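You operate a simulated robot arm through the tools that you are given. There is no shell and no other tool. Be economical: measure what you need, move in short steps, check, and stop when the job is done.

You run a simulated robot arm. Do the job below in one go: nothing can be reset, and whatever is moved stays where it is left.

JOB
Stand the red bottle beside the beaker one. It goes on the side that lies toward x +0.0, y -1.0 (a direction in the base frame), with about 3 cm between them.
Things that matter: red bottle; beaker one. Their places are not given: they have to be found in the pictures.

Only the result counts: the job must be done as asked and must still hold three seconds after the hand-in. Knocking over, shifting, dropping, spilling or breaking anything else fails it.

ROBOT AND FRAMES
A 7-joint arm with a two-finger parallel gripper, fixed in place. Base frame: the origin is at the foot of the arm, x ahead of it, y to its left, z up; the work surface is at about z = 800. Units: mm, degrees, N and s.
With the tool pointing down near the work surface it reaches from about 300 to 700 mm from the base axis. Its first joint turns from -66.0 to 66.0 degrees. Payload 1.57 kg.
The TCP is the grasp point between the finger pads, 30 mm short of the fingertips. In the tool frame z runs along the fingers and y along their closing line. The gripper opens to 110 mm. The fingers are 24 mm wide and 12 mm thick; the gripper's body (48 by 112 mm) begins 78 mm behind the TCP.
Orientation is that of the tool frame in the base frame, as [roll, pitch, yaw] about the fixed x, y, z axes, in that order (R = Rz(yaw) Ry(pitch) Rx(roll)). With the fingers straight down and closing along the base's y, the tool's x points along the base's -x, its y along +y and its z along -z.

CONTROLS
- The arm moves only by the tool jog_arm. Its argument "moves" is a list of rows, each a list of 3 entries, a list of its own where there are three numbers: the shift along the base's x, y, z in units of 400 mm (1.0 is 400 mm), then the turn about the base's z in units of 180 degrees (1.0 is 180 degrees), then the finger opening in mm, from 0 to 110. In form: [[[tx, ty, tz], yaw, fingers], ...]. A call has 1 to 8 rows; each row is the pose to reach, as a shift and turn from the pose commanded when the call began. A call with a number of a shift or a turn outside -1 to 1 is refused whole. A row lasts 0.2 s, in which the tool goes at most 50 mm and 8.6 degrees; a call with a longer step from one row to the next is refused whole, and so is a gripper value outside its range. A pose out of reach is approached as far as the arm can. The call stops where the force on the tool passes 40 N (or 10 N more than at its start, if that is more) or the arm is blocked; 0.2 s more then pass. Each finger travels about 108 mm/s and halts on what it meets, pressing with about 39 N; the grip force reading is that of the motor and also rises with nothing between the fingers. The clock runs only during rows and for 0.2 s after the last one: add rows that repeat a pose to give the fingers time. The reply holds the time, the measured pose of the TCP, the force on the tool along the base axes, the opening and the grip force, in the units named above and with some noise, and new pictures: "pictures" is both (left out), scene, wrist or none.
- Cameras (640 x 400 px; columns grow to the right, rows downward): "scene" is fixed at [169, -392.2, 1410.8]; the picture's right is [0.76, -0.65, 0.00], its down [-0.34, -0.40, -0.85] and it looks along [0.55, 0.65, -0.53] (base axes); focal length 371 px, centre (320, 200). "wrist" rides on the gripper at [-36, 0, -80] in the tool frame; the picture's right is [0.00, -1.00, 0.00], its down [0.97, 0.00, -0.24] and it looks along [0.24, 0.00, 0.97] (tool axes); focal length 218 px, centre (320, 200).
- pixel_to_xyz(camera, pixels): for up to 12 pixels [column, row] of the newest picture of that camera ("zoom" is the newest enlarged one), the place [x, y, z] in the base frame of the surface seen there, good to about 3 mm. No time passes.
- enlarge(camera, box): a new picture of the part [left, top, right, bottom] of that camera's present view, enlarged. No time passes.
- hand_in(): hands the job in; it is judged then, once.

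Keep the steps short. Do not move on a guess: measure, check each grasp and each placing, and mend mistakes. In all there are 60 turns and 120 pictures (those below and enlarged ones count). Leave the gripper open and the arm clear of the work at the hand-in unless told otherwise, and finish with a single line.

The tools are called after ">>>" by a JSON object that holds its "name" and its "arguments". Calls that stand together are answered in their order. jog_arm: Moves the arm, as the interface text tells. Its arguments: {"type":"object","properties":{"moves":{"type":"array","items":{"type":"array"}},"pictures":{"type":"string","enum":["both","scene","wrist","none"]}},"required":["moves"]} The other tools are called the same way: pixel_to_xyz (camera, pixels) gives the place of the surface under pixels of a picture; enlarge (camera, box) takes an enlarged picture of a part of a camera's view; hand_in () hands the job in.

At the start:

```text
t: 0.0
tcp_pos: [334.7, 66.8, 1120.7]
ee_rot: [-179.9, 0.1, -179.9]
contact_force: [0.5, 0.0, 0.6]
gripper_width: 109.8
grip_force: 0.1
```

scene: 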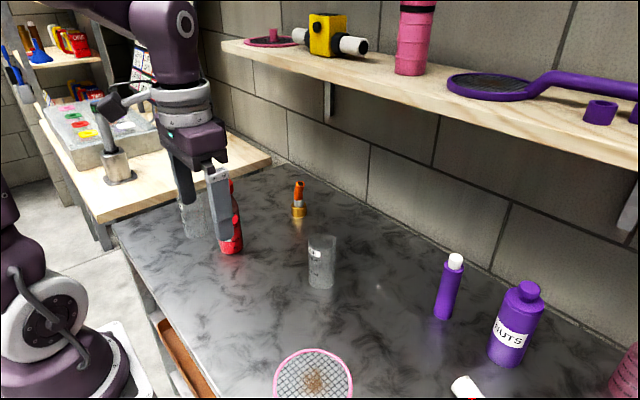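
wrist: 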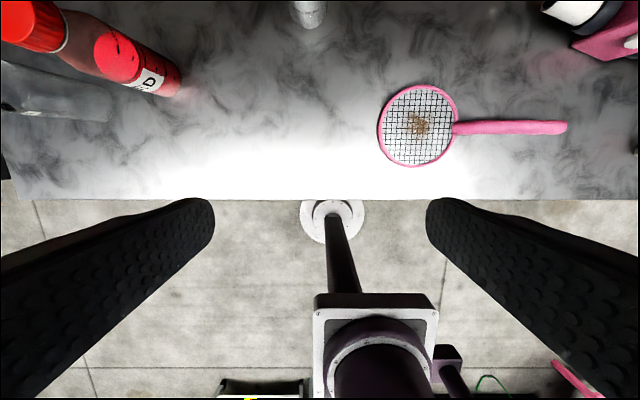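

I see a red bottle near scene (232,220), one glass vessel near (195,215), and another near (320,262). I'll enlarge both areas to identify them.

>>> {"name": "enlarge", "arguments": {"camera": "scene", "box": [160, 160, 360, 300]}}

>>> {"name": "enlarge", "arguments": {"camera": "wrist", "box": [0, 0, 340, 200]}}

>>> {"name": "pixel_to_xyz", "arguments": {"camera": "scene", "pixels": [[195, 235], [232, 252], [235, 215], [320, 285], [322, 238], [298, 212], [315, 375], [465, 385], [444, 315], [322, 262], [192, 215]]}}

>>> {"name": "pixel_to_xyz", "arguments": {"camera": "wrist", "pixels": [[30, 25], [130, 55], [170, 80], [60, 95], [110, 100], [310, 12], [570, 10]]}}

```text
2.86 times, centred on (260, 230) of scene
```

zoom: 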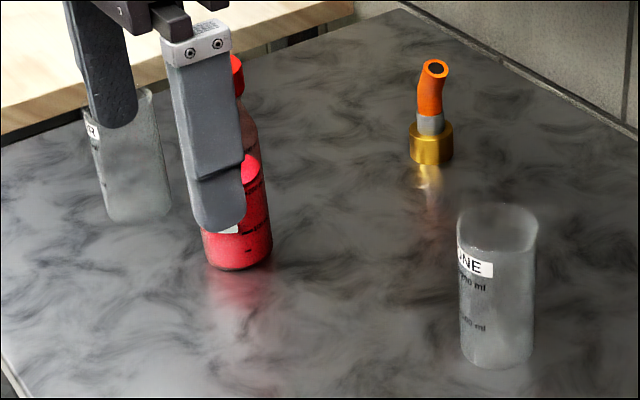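

```text
1.88 times, centred on (170, 100) of wrist
```

zoom: 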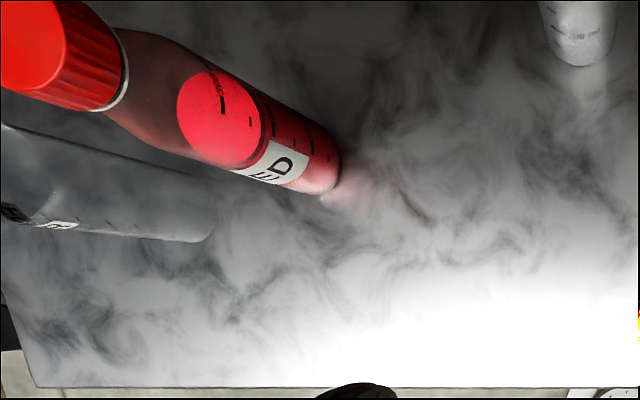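

```text
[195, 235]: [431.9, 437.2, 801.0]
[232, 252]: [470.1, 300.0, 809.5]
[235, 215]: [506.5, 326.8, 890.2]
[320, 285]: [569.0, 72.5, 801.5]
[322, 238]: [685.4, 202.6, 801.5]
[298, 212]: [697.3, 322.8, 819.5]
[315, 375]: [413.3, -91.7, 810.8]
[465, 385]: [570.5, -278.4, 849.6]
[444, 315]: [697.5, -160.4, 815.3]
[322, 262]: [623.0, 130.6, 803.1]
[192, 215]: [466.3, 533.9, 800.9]
```

```text
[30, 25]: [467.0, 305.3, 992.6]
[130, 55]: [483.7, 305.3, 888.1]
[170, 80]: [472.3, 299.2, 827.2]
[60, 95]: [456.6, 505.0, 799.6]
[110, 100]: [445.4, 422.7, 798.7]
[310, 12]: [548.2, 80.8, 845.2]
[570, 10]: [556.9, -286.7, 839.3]
```

"ONE" is on the glass at scene (320,262), so that is beaker one, at about x 570–590, y 80. The red bottle is near (480,305). I'll move the hand at height to between them for a view from above.

>>> {"name": "jog_arm", "arguments": {"moves": [[[0.08, 0.05, 0.03], 0, 110], [[0.16, 0.1, 0.06], 0, 110], [[0.24, 0.16, 0.09], 0, 110], [[0.32, 0.23, 0.1], 0, 110], [[0.36, 0.3, 0.1], 0, 110], [[0.36, 0.3, 0.1], 0, 110]]}}

```text
t: 1.4
tcp_pos: [477.1, 188.2, 1163.3]
ee_rot: [-180.0, 0.0, 180.0]
contact_force: [1.3, 0.0, -0.9]
gripper_width: 110.0
grip_force: 0.1
```

scene: 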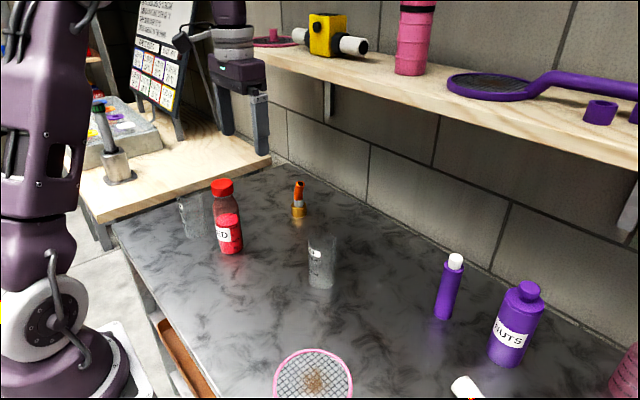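
wrist: 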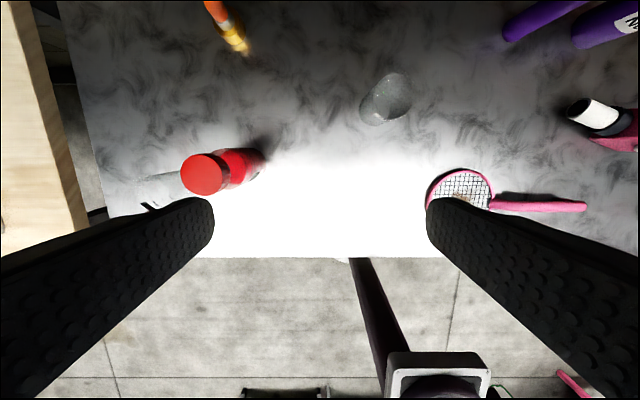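

>>> {"name": "enlarge", "arguments": {"camera": "wrist", "box": [130, 40, 450, 240]}}

>>> {"name": "enlarge", "arguments": {"camera": "scene", "box": [165, 165, 365, 300]}}

>>> {"name": "pixel_to_xyz", "arguments": {"camera": "wrist", "pixels": [[204, 173], [184, 174], [222, 174], [204, 156], [204, 191], [240, 168], [255, 165], [363, 118], [372, 122], [385, 120], [395, 85], [400, 98]]}}

>>> {"name": "pixel_to_xyz", "arguments": {"camera": "scene", "pixels": [[222, 182], [212, 190], [233, 190], [220, 220], [230, 222], [238, 222], [222, 252], [230, 253], [240, 250], [312, 255], [316, 252], [320, 288]]}}

```text
2.00 times, centred on (290, 140) of wrist
```

zoom: 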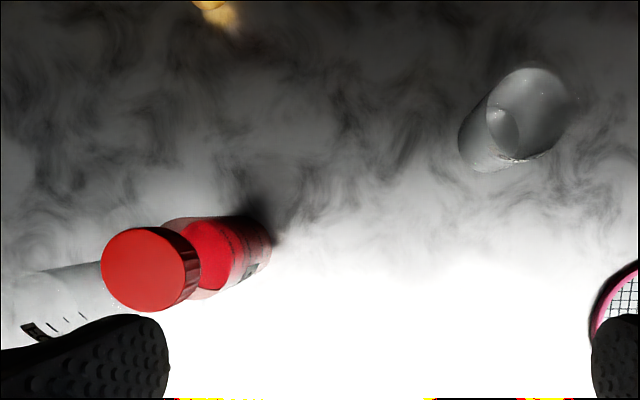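

```text
2.96 times, centred on (265, 232) of scene
```

zoom: 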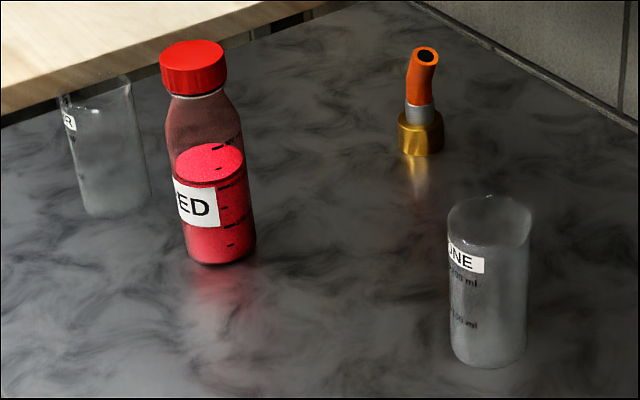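

```text
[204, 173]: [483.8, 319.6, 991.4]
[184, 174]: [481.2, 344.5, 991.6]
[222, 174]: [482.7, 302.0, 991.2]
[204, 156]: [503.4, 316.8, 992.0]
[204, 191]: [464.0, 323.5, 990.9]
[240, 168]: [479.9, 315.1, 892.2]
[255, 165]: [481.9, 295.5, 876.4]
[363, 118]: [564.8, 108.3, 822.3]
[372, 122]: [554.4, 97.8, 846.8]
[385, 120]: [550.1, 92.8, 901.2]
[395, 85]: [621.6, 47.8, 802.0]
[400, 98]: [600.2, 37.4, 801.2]
```

```text
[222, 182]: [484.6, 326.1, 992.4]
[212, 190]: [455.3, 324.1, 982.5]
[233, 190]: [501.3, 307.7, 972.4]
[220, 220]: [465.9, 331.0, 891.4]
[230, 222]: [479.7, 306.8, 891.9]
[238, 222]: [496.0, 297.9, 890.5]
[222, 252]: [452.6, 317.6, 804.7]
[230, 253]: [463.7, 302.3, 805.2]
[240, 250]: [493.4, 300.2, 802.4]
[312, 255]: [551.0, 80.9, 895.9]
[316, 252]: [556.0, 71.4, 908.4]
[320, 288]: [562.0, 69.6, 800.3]
```

Beaker one: axis at about (582,78), radius about 34, rim at z≈910. Red bottle: axis at about (484,321), cap top at 992, body radius about 29. I'll turn the hand so the fingers close along x, which keeps them out of the 3 cm gap, while moving above the bottle.

>>> {"name": "jog_arm", "arguments": {"moves": [[[0.002, 0.04, 0], -0.045, 110], [[0.004, 0.08, 0], -0.09, 110], [[0.006, 0.12, 0], -0.135, 110], [[0.008, 0.16, 0], -0.18, 110], [[0.01, 0.2, 0], -0.225, 110], [[0.012, 0.24, 0], -0.27, 110], [[0.014, 0.28, 0], -0.315, 110], [[0.015, 0.333, 0], -0.36, 110]], "pictures": "none"}}

>>> {"name": "jog_arm", "arguments": {"moves": [[[0, 0, 0], -0.045, 110], [[0, 0, 0], -0.09, 110], [[0, 0, 0], -0.135, 110], [[0, 0, 0], -0.14, 110], [[0, 0, 0], -0.14, 110]]}}

```text
t: 3.2
tcp_pos: [485.1, 321.1, 1162.2]
ee_rot: [-180.0, 0.0, 115.0]
contact_force: [0.2, 1.2, -0.2]
gripper_width: 110.1
grip_force: 0.0
```

```text
t: 4.4
tcp_pos: [485.9, 320.1, 1161.5]
ee_rot: [179.9, 0.0, 89.9]
contact_force: [0.5, 0.4, 0.3]
gripper_width: 110.0
grip_force: 0.0
```

scene: 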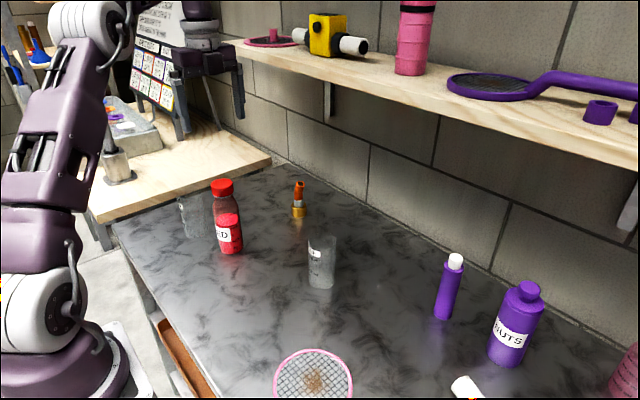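
wrist: 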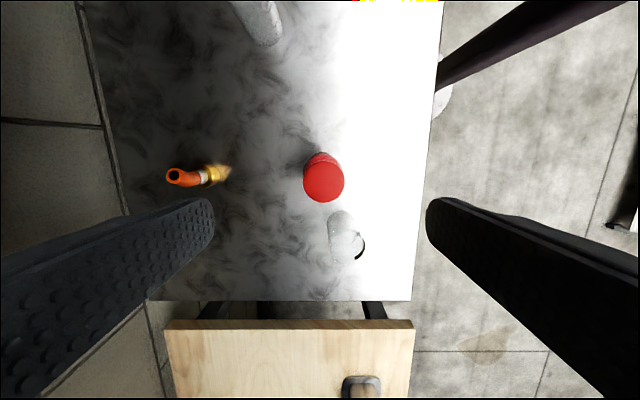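

The cap is centred near wrist (324,177). I'll measure its edges to centre precisely before going down.

>>> {"name": "pixel_to_xyz", "arguments": {"camera": "wrist", "pixels": [[324, 178], [306, 178], [342, 178], [324, 161], [324, 199], [352, 226], [335, 215]]}}

>>> {"name": "enlarge", "arguments": {"camera": "wrist", "box": [240, 120, 400, 220]}}

```text
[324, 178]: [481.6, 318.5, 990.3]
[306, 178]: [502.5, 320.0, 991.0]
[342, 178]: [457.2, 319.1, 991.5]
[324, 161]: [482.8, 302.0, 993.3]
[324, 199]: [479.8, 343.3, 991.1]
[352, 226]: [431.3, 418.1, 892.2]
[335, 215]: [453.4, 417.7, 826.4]
```

```text
4.00 times, centred on (320, 170) of wrist
```

zoom: 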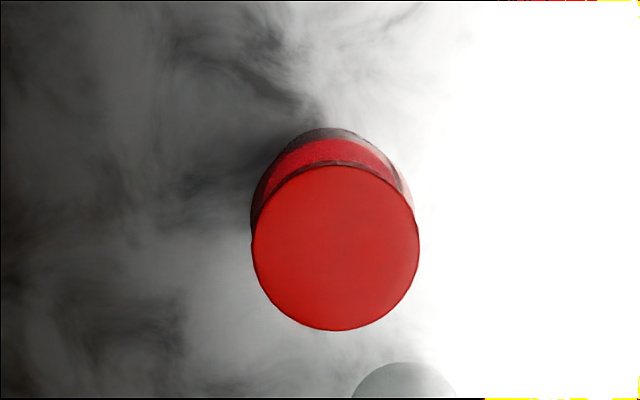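

The cap centre is at (481.5,320.5). I'll shift -4.5 mm in x and go straight down to z≈921, which leaves about 7 mm between the cap and the gripper body.

>>> {"name": "jog_arm", "arguments": {"moves": [[[-0.011, 0, -0.05], 0, 110], [[-0.011, 0, -0.15], 0, 110], [[-0.011, 0, -0.25], 0, 110], [[-0.011, 0, -0.35], 0, 110], [[-0.011, 0, -0.45], 0, 110], [[-0.011, 0, -0.55], 0, 110], [[-0.011, 0, -0.6], 0, 110], [[-0.011, 0, -0.6], 0, 110]]}}

```text
t: 6.2
tcp_pos: [478.5, 323.7, 921.1]
ee_rot: [-180.0, 0.0, 90.0]
contact_force: [-0.2, -0.3, -0.1]
gripper_width: 110.1
grip_force: 0.0
```

scene: 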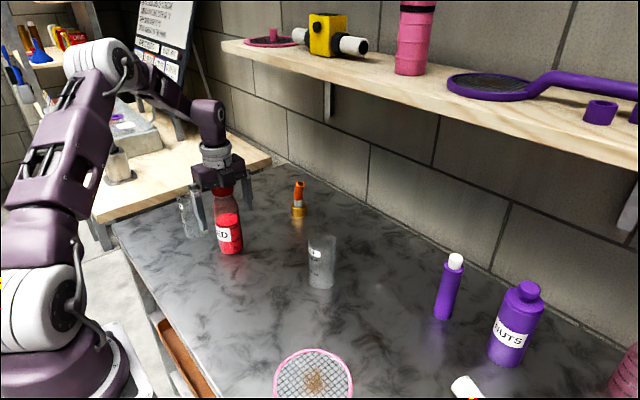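
wrist: 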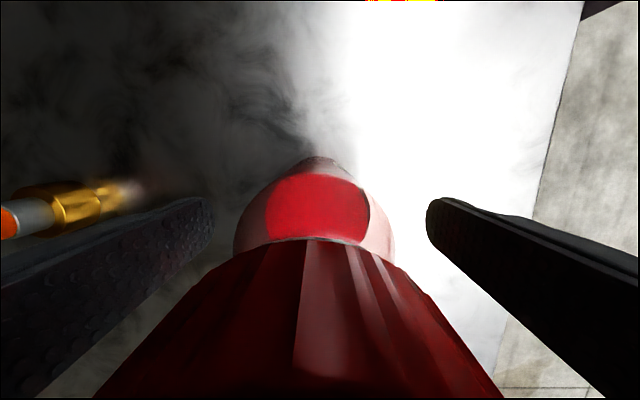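

The bottle is centred between the fingers: the finger inner edges are at columns 213 and 427, and the bottle is at about 315. Now I'll close.

>>> {"name": "jog_arm", "arguments": {"moves": [[[0, 0, 0], 0, 80], [[0, 0, 0], 0, 60], [[0, 0, 0], 0, 45], [[0, 0, 0], 0, 40], [[0, 0, 0], 0, 40]]}}

```text
t: 7.4
tcp_pos: [478.2, 323.8, 921.6]
ee_rot: [180.0, 0.1, 90.1]
contact_force: [1.3, 0.0, -0.2]
gripper_width: 59.2
grip_force: 39.3
```

scene: 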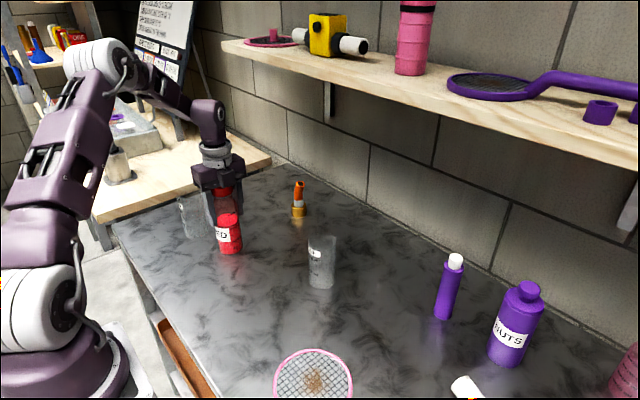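
wrist: 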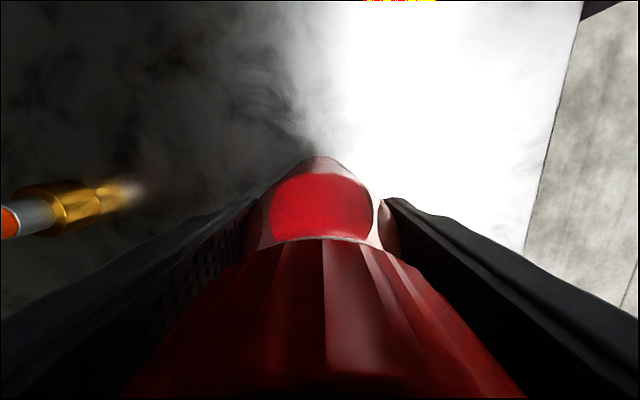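

It's gripped at 59.2 mm with 39 N. I'll lift a little and check that it holds.

>>> {"name": "jog_arm", "arguments": {"moves": [[[0, 0, 0.03], 0, 40], [[0, 0, 0.08], 0, 40], [[0, 0, 0.13], 0, 40], [[0, 0, 0.15], 0, 40], [[0, 0, 0.15], 0, 40]]}}

```text
t: 8.6
tcp_pos: [478.2, 322.4, 983.5]
ee_rot: [180.0, 0.0, 90.0]
contact_force: [-0.2, 1.4, -3.4]
gripper_width: 59.1
grip_force: 39.1
```

scene: 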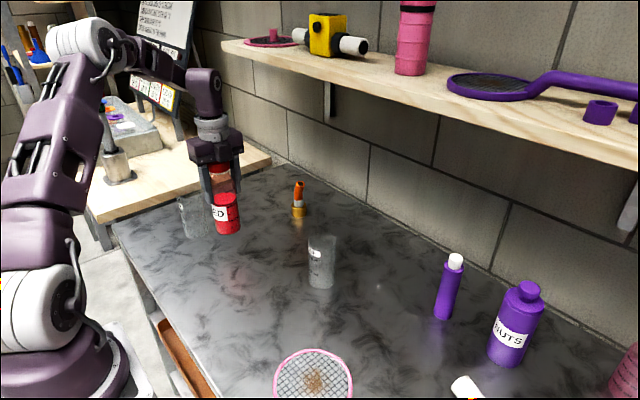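
wrist: 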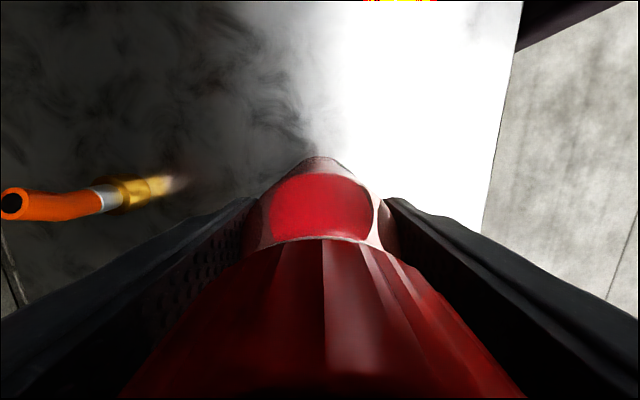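

The hold is firm and the weight reads about 3.4 N. I'll carry it along -y on the near side of the beaker, at x≈442, to y≈-14.

>>> {"name": "jog_arm", "arguments": {"moves": [[[-0.03, -0.06, 0], 0, 40], [[-0.06, -0.16, 0], 0, 40], [[-0.09, -0.27, 0], 0, 40], [[-0.09, -0.38, 0], 0, 40], [[-0.09, -0.49, 0], 0, 40], [[-0.09, -0.6, 0], 0, 40], [[-0.09, -0.71, 0], 0, 40], [[-0.09, -0.82, 0], 0, 40]], "pictures": "none"}}

>>> {"name": "jog_arm", "arguments": {"moves": [[[0, -0.021, 0], 0, 40], [[0, -0.021, 0], 0, 40], [[0, -0.021, 0], 0, 40]]}}

```text
t: 10.4
tcp_pos: [444.3, -9.7, 984.8]
ee_rot: [-179.9, 0.0, 90.0]
contact_force: [0.2, 0.7, -3.3]
gripper_width: 58.9
grip_force: 38.8
```

```text
t: 11.2
tcp_pos: [445.1, -17.2, 982.9]
ee_rot: [-180.0, 0.0, 90.0]
contact_force: [-0.1, -0.6, -2.4]
gripper_width: 58.8
grip_force: 39.0
```

scene: 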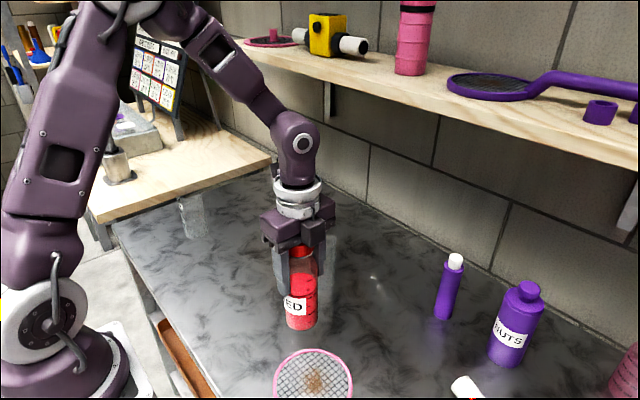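
wrist: 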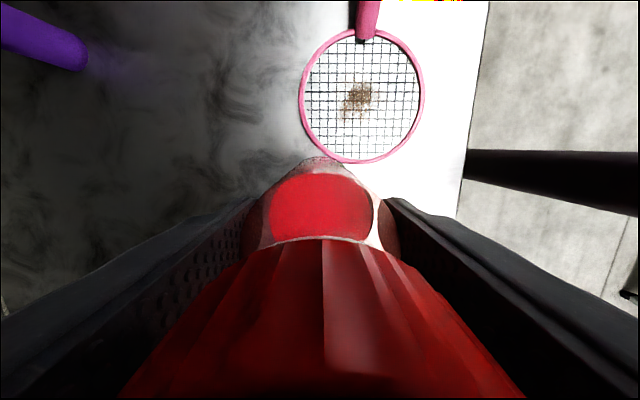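

Before advancing I want a better fix on the beaker, which the arm now hides. I'll pull back in -x so it shows in the scene camera.

>>> {"name": "jog_arm", "arguments": {"moves": [[[-0.1, 0.02, 0.02], 0, 40], [[-0.2, 0.06, 0.04], 0, 40], [[-0.25, 0.1, 0.04], 0, 40], [[-0.25, 0.1, 0.04], 0, 40]], "pictures": "scene"}}

>>> {"name": "enlarge", "arguments": {"camera": "scene", "box": [280, 225, 360, 300]}}

>>> {"name": "pixel_to_xyz", "arguments": {"camera": "scene", "pixels": [[309, 250], [310, 260], [313, 254], [316, 255], [312, 284], [316, 287], [320, 288], [326, 288], [330, 285], [332, 275], [334, 250], [308, 240]]}}

```text
t: 12.2
tcp_pos: [344.1, 23.9, 998.4]
ee_rot: [179.9, 0.0, 90.0]
contact_force: [0.0, -0.2, -3.8]
gripper_width: 59.1
grip_force: 38.6
```

scene: 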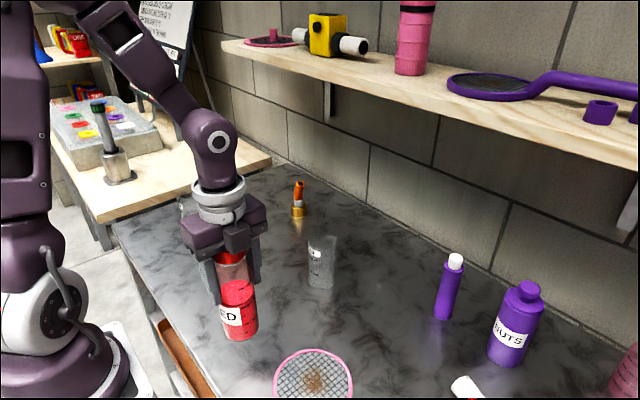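

```text
5.33 times, centred on (320, 262) of scene
```

zoom: 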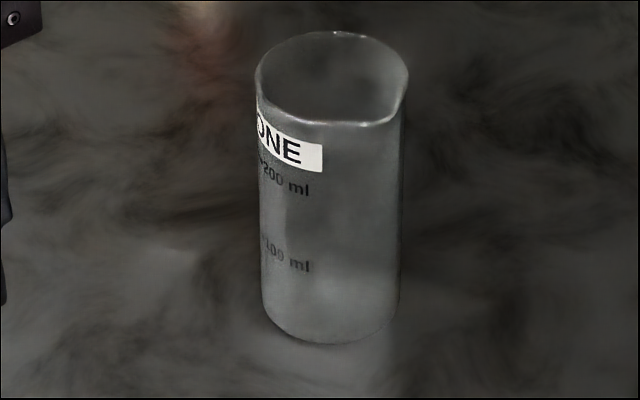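

```text
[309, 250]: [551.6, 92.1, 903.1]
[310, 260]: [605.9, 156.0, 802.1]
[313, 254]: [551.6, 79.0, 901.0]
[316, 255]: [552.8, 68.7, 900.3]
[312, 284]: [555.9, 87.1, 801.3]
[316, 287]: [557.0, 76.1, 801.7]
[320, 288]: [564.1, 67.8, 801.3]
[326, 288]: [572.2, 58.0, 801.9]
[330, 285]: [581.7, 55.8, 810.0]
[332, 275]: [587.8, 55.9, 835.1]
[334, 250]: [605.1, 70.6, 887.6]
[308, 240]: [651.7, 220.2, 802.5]
```

The beaker's wall points fit a circle centred at (578,83) with radius about 29.5. A 30 mm gap therefore puts the bottle axis at (578,-6), so the TCP goes to about (578,-4). I'll move y first, then advance in x at height.

>>> {"name": "jog_arm", "arguments": {"moves": [[[0.05, -0.069, 0], 0, 40], [[0.15, -0.069, 0], 0, 40], [[0.25, -0.069, 0], 0, 40], [[0.35, -0.069, 0], 0, 40], [[0.45, -0.069, 0], 0, 40], [[0.54, -0.069, 0], 0, 40], [[0.585, -0.069, 0], 0, 40], [[0.585, -0.069, 0], 0, 40]]}}

```text
t: 14.0
tcp_pos: [578.8, -3.7, 994.3]
ee_rot: [-180.0, 0.0, 90.0]
contact_force: [-0.2, 0.0, -4.1]
gripper_width: 59.0
grip_force: 39.2
```

scene: 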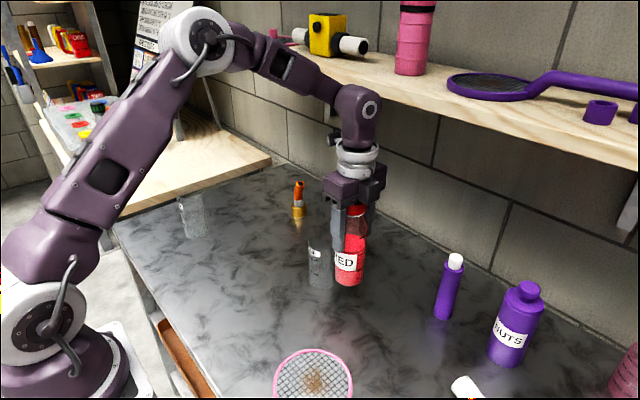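
wrist: 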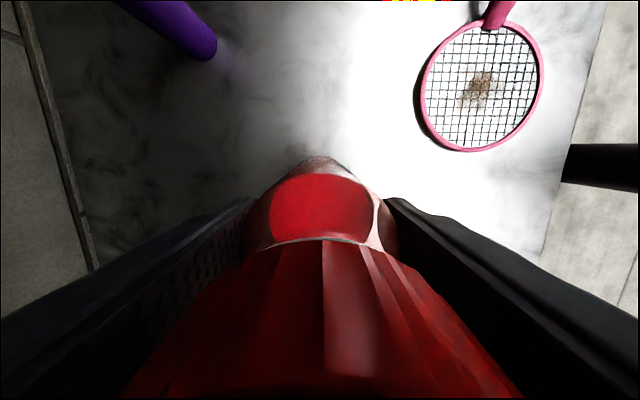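

It's at (578.8,-3.7) and clear. I'll lower about 72 mm, slowing near the table.

>>> {"name": "jog_arm", "arguments": {"moves": [[[0, 0, -0.05], 0, 40], [[0, 0, -0.1], 0, 40], [[0, 0, -0.14], 0, 40], [[0, 0, -0.165], 0, 40], [[0, 0, -0.178], 0, 40], [[0, 0, -0.178], 0, 40]]}}

>>> {"name": "enlarge", "arguments": {"camera": "scene", "box": [290, 190, 400, 310]}}

>>> {"name": "pixel_to_xyz", "arguments": {"camera": "scene", "pixels": [[340, 295], [345, 300], [350, 303], [355, 300], [350, 280], [345, 280], [355, 280], [362, 280], [316, 287], [313, 254]]}}

```text
t: 15.4
tcp_pos: [577.2, -3.9, 927.3]
ee_rot: [-179.9, 0.0, 90.1]
contact_force: [0.3, -0.7, -3.3]
gripper_width: 59.0
grip_force: 38.8
```

scene: 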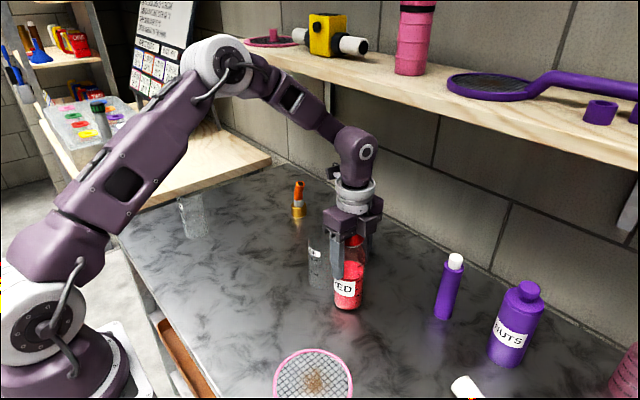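
wrist: 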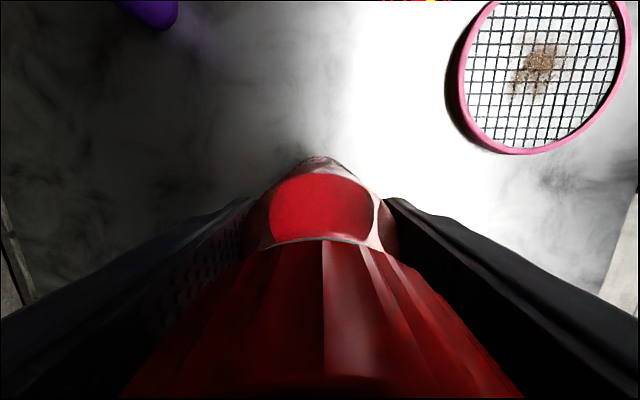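

```text
3.33 times, centred on (345, 250) of scene
```

zoom: 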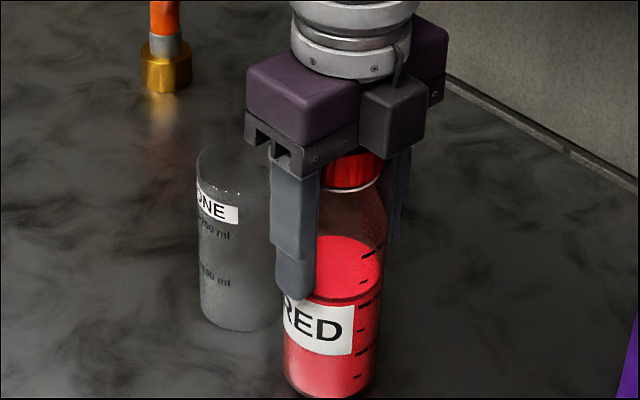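

```text
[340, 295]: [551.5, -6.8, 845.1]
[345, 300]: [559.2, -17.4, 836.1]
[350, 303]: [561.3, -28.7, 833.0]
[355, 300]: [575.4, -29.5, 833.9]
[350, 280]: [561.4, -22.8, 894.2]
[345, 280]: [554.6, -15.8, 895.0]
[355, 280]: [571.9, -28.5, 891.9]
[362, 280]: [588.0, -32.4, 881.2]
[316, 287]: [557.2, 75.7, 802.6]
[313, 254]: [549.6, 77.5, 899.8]
```

The bottle axis is at about (578,-5), so the gap is right. It's still about 5 mm above the table (TCP 927 against 921 at the grasp), so I'll lower gently to contact.

>>> {"name": "jog_arm", "arguments": {"moves": [[[0, 0, -0.006], 0, 40], [[0, 0, -0.01], 0, 40], [[0, 0, -0.012], 0, 40], [[0, 0, -0.012], 0, 40]], "pictures": "none"}}

```text
t: 16.4
tcp_pos: [578.2, -3.2, 922.1]
ee_rot: [180.0, 0.1, 90.0]
contact_force: [-0.5, 0.0, -3.7]
gripper_width: 58.9
grip_force: 39.2
```

It still carries the full weight of about 3.7 N, so I'll go down in small steps.

>>> {"name": "jog_arm", "arguments": {"moves": [[[0, 0, -0.003], 0, 40], [[0, 0, -0.003], 0, 40]], "pictures": "none"}}

```text
t: 17.0
tcp_pos: [578.6, -4.8, 922.0]
ee_rot: [179.9, 0.0, 89.9]
contact_force: [-8.6, -1.3, 29.6]
gripper_width: 59.0
grip_force: 39.5
```

Contact now reads 30 N upward, so the bottle is on the table. I'll ease back half a millimetre, then open.

>>> {"name": "jog_arm", "arguments": {"moves": [[[0, 0, 0.0015], 0, 40], [[0, 0, 0.0015], 0, 62], [[0, 0, 0.0015], 0, 75], [[0, 0, 0.0015], 0, 105], [[0, 0, 0.0015], 0, 105]]}}

```text
t: 18.2
tcp_pos: [578.1, -3.5, 921.1]
ee_rot: [-179.9, 0.0, 90.0]
contact_force: [-0.7, -0.3, 0.4]
gripper_width: 105.1
grip_force: 0.0
```

scene: 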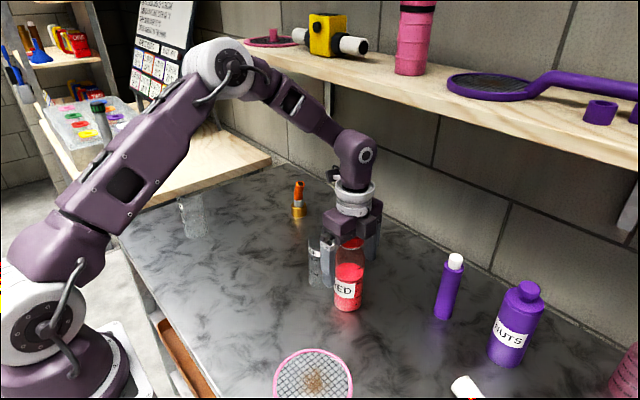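
wrist: 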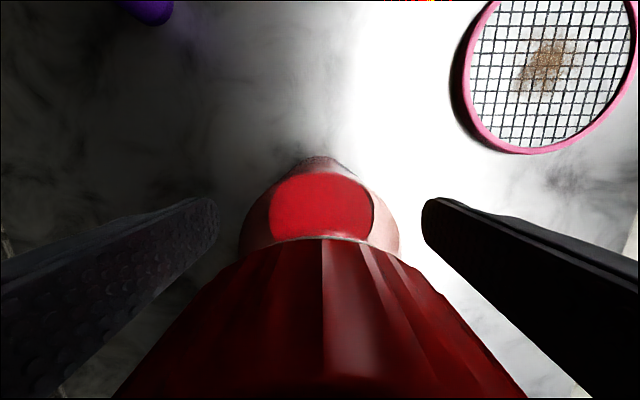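

It's released and standing. I'll go straight up, 180 mm, then back.

>>> {"name": "jog_arm", "arguments": {"moves": [[[0, 0, 0.05], 0, 105], [[0, 0, 0.15], 0, 105], [[0, 0, 0.25], 0, 105], [[0, 0, 0.35], 0, 105], [[-0.05, 0, 0.45], 0, 105], [[-0.15, 0.02, 0.5], 0, 105], [[-0.25, 0.04, 0.5], 0, 105], [[-0.25, 0.04, 0.5], 0, 105]]}}

>>> {"name": "enlarge", "arguments": {"camera": "scene", "box": [280, 210, 400, 320]}}

>>> {"name": "pixel_to_xyz", "arguments": {"camera": "scene", "pixels": [[352, 241], [342, 241], [362, 241], [340, 300], [345, 307], [350, 308], [357, 305], [350, 285], [316, 287], [313, 254], [312, 284]]}}

```text
t: 20.0
tcp_pos: [478.0, 10.6, 1120.0]
ee_rot: [-180.0, 0.0, 89.9]
contact_force: [0.2, -0.3, 0.9]
gripper_width: 105.2
grip_force: 0.0
```

scene: 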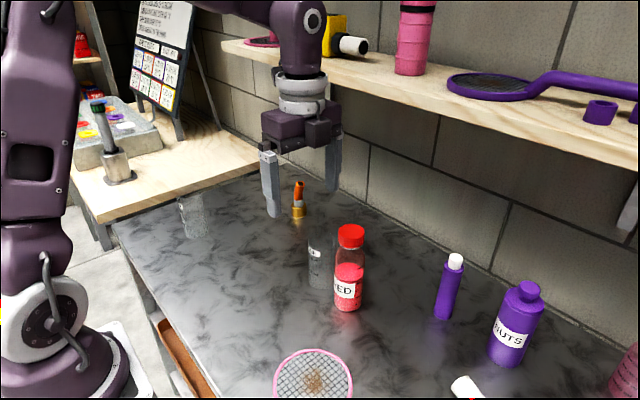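
wrist: 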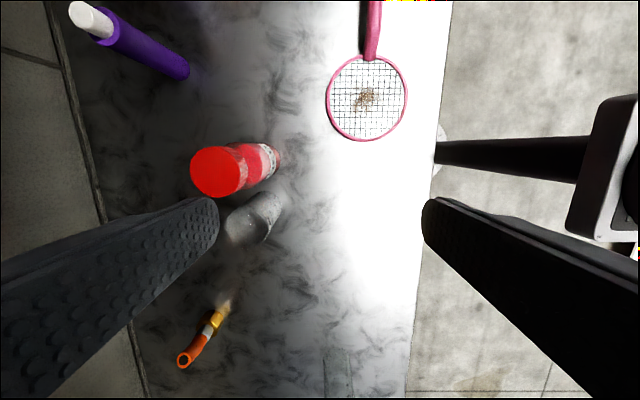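

```text
3.64 times, centred on (340, 265) of scene
```

zoom: 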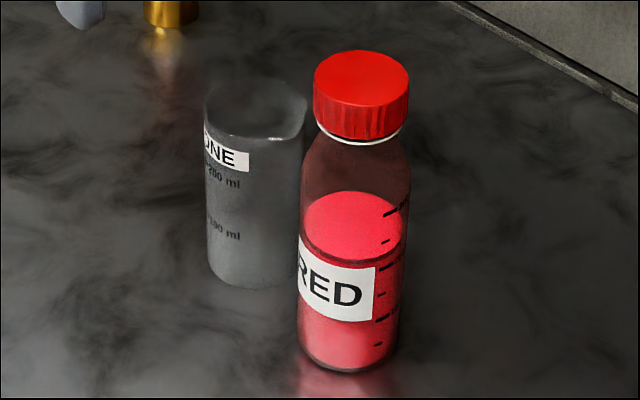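

```text
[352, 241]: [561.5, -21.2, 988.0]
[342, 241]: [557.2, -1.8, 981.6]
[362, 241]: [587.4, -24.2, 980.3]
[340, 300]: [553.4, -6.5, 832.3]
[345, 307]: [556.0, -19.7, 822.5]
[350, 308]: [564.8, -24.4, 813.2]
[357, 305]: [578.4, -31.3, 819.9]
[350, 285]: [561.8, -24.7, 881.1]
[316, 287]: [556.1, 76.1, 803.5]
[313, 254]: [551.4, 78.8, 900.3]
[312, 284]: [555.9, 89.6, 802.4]
```

The bottle is upright and the beaker hasn't moved. I'll check the gap in the wrist view.

>>> {"name": "enlarge", "arguments": {"camera": "wrist", "box": [180, 130, 310, 260]}}

>>> {"name": "pixel_to_xyz", "arguments": {"camera": "wrist", "pixels": [[218, 172], [218, 150], [218, 194], [270, 160], [240, 175], [277, 172], [260, 200], [268, 192], [278, 200], [250, 243], [245, 210], [282, 205]]}}

```text
3.08 times, centred on (245, 195) of wrist
```

zoom: 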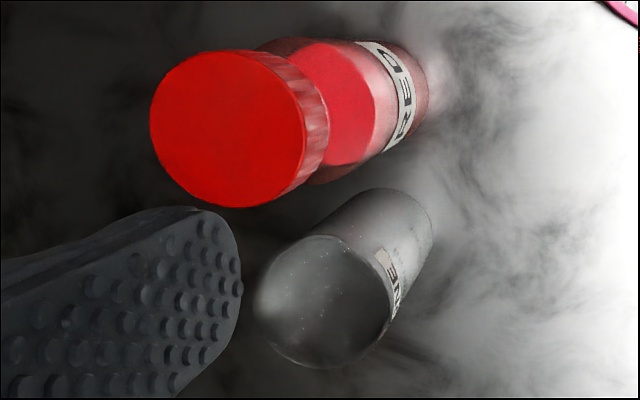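

```text
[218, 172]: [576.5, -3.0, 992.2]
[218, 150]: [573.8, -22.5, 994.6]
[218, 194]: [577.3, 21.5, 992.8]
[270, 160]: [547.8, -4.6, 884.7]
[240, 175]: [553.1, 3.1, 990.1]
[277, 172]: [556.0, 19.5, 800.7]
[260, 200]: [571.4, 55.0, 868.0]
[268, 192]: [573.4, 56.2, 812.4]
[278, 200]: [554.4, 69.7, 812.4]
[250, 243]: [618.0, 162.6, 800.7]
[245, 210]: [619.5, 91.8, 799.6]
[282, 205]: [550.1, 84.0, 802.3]
```

The bottle is upright on the -y side, aligned in x (577 against 578). The beaker edge is at y≈54 and the bottle edge at y≈26, a gap of about 28 mm. The gripper is open and clear, so I'll hand in.

>>> {"name": "hand_in", "arguments": {}}

```text
The job is handed in.
```

The red bottle stands upright on the -y side of beaker one, about 28 mm from it; the gripper is open, the arm is clear, and I saw nothing else shift.
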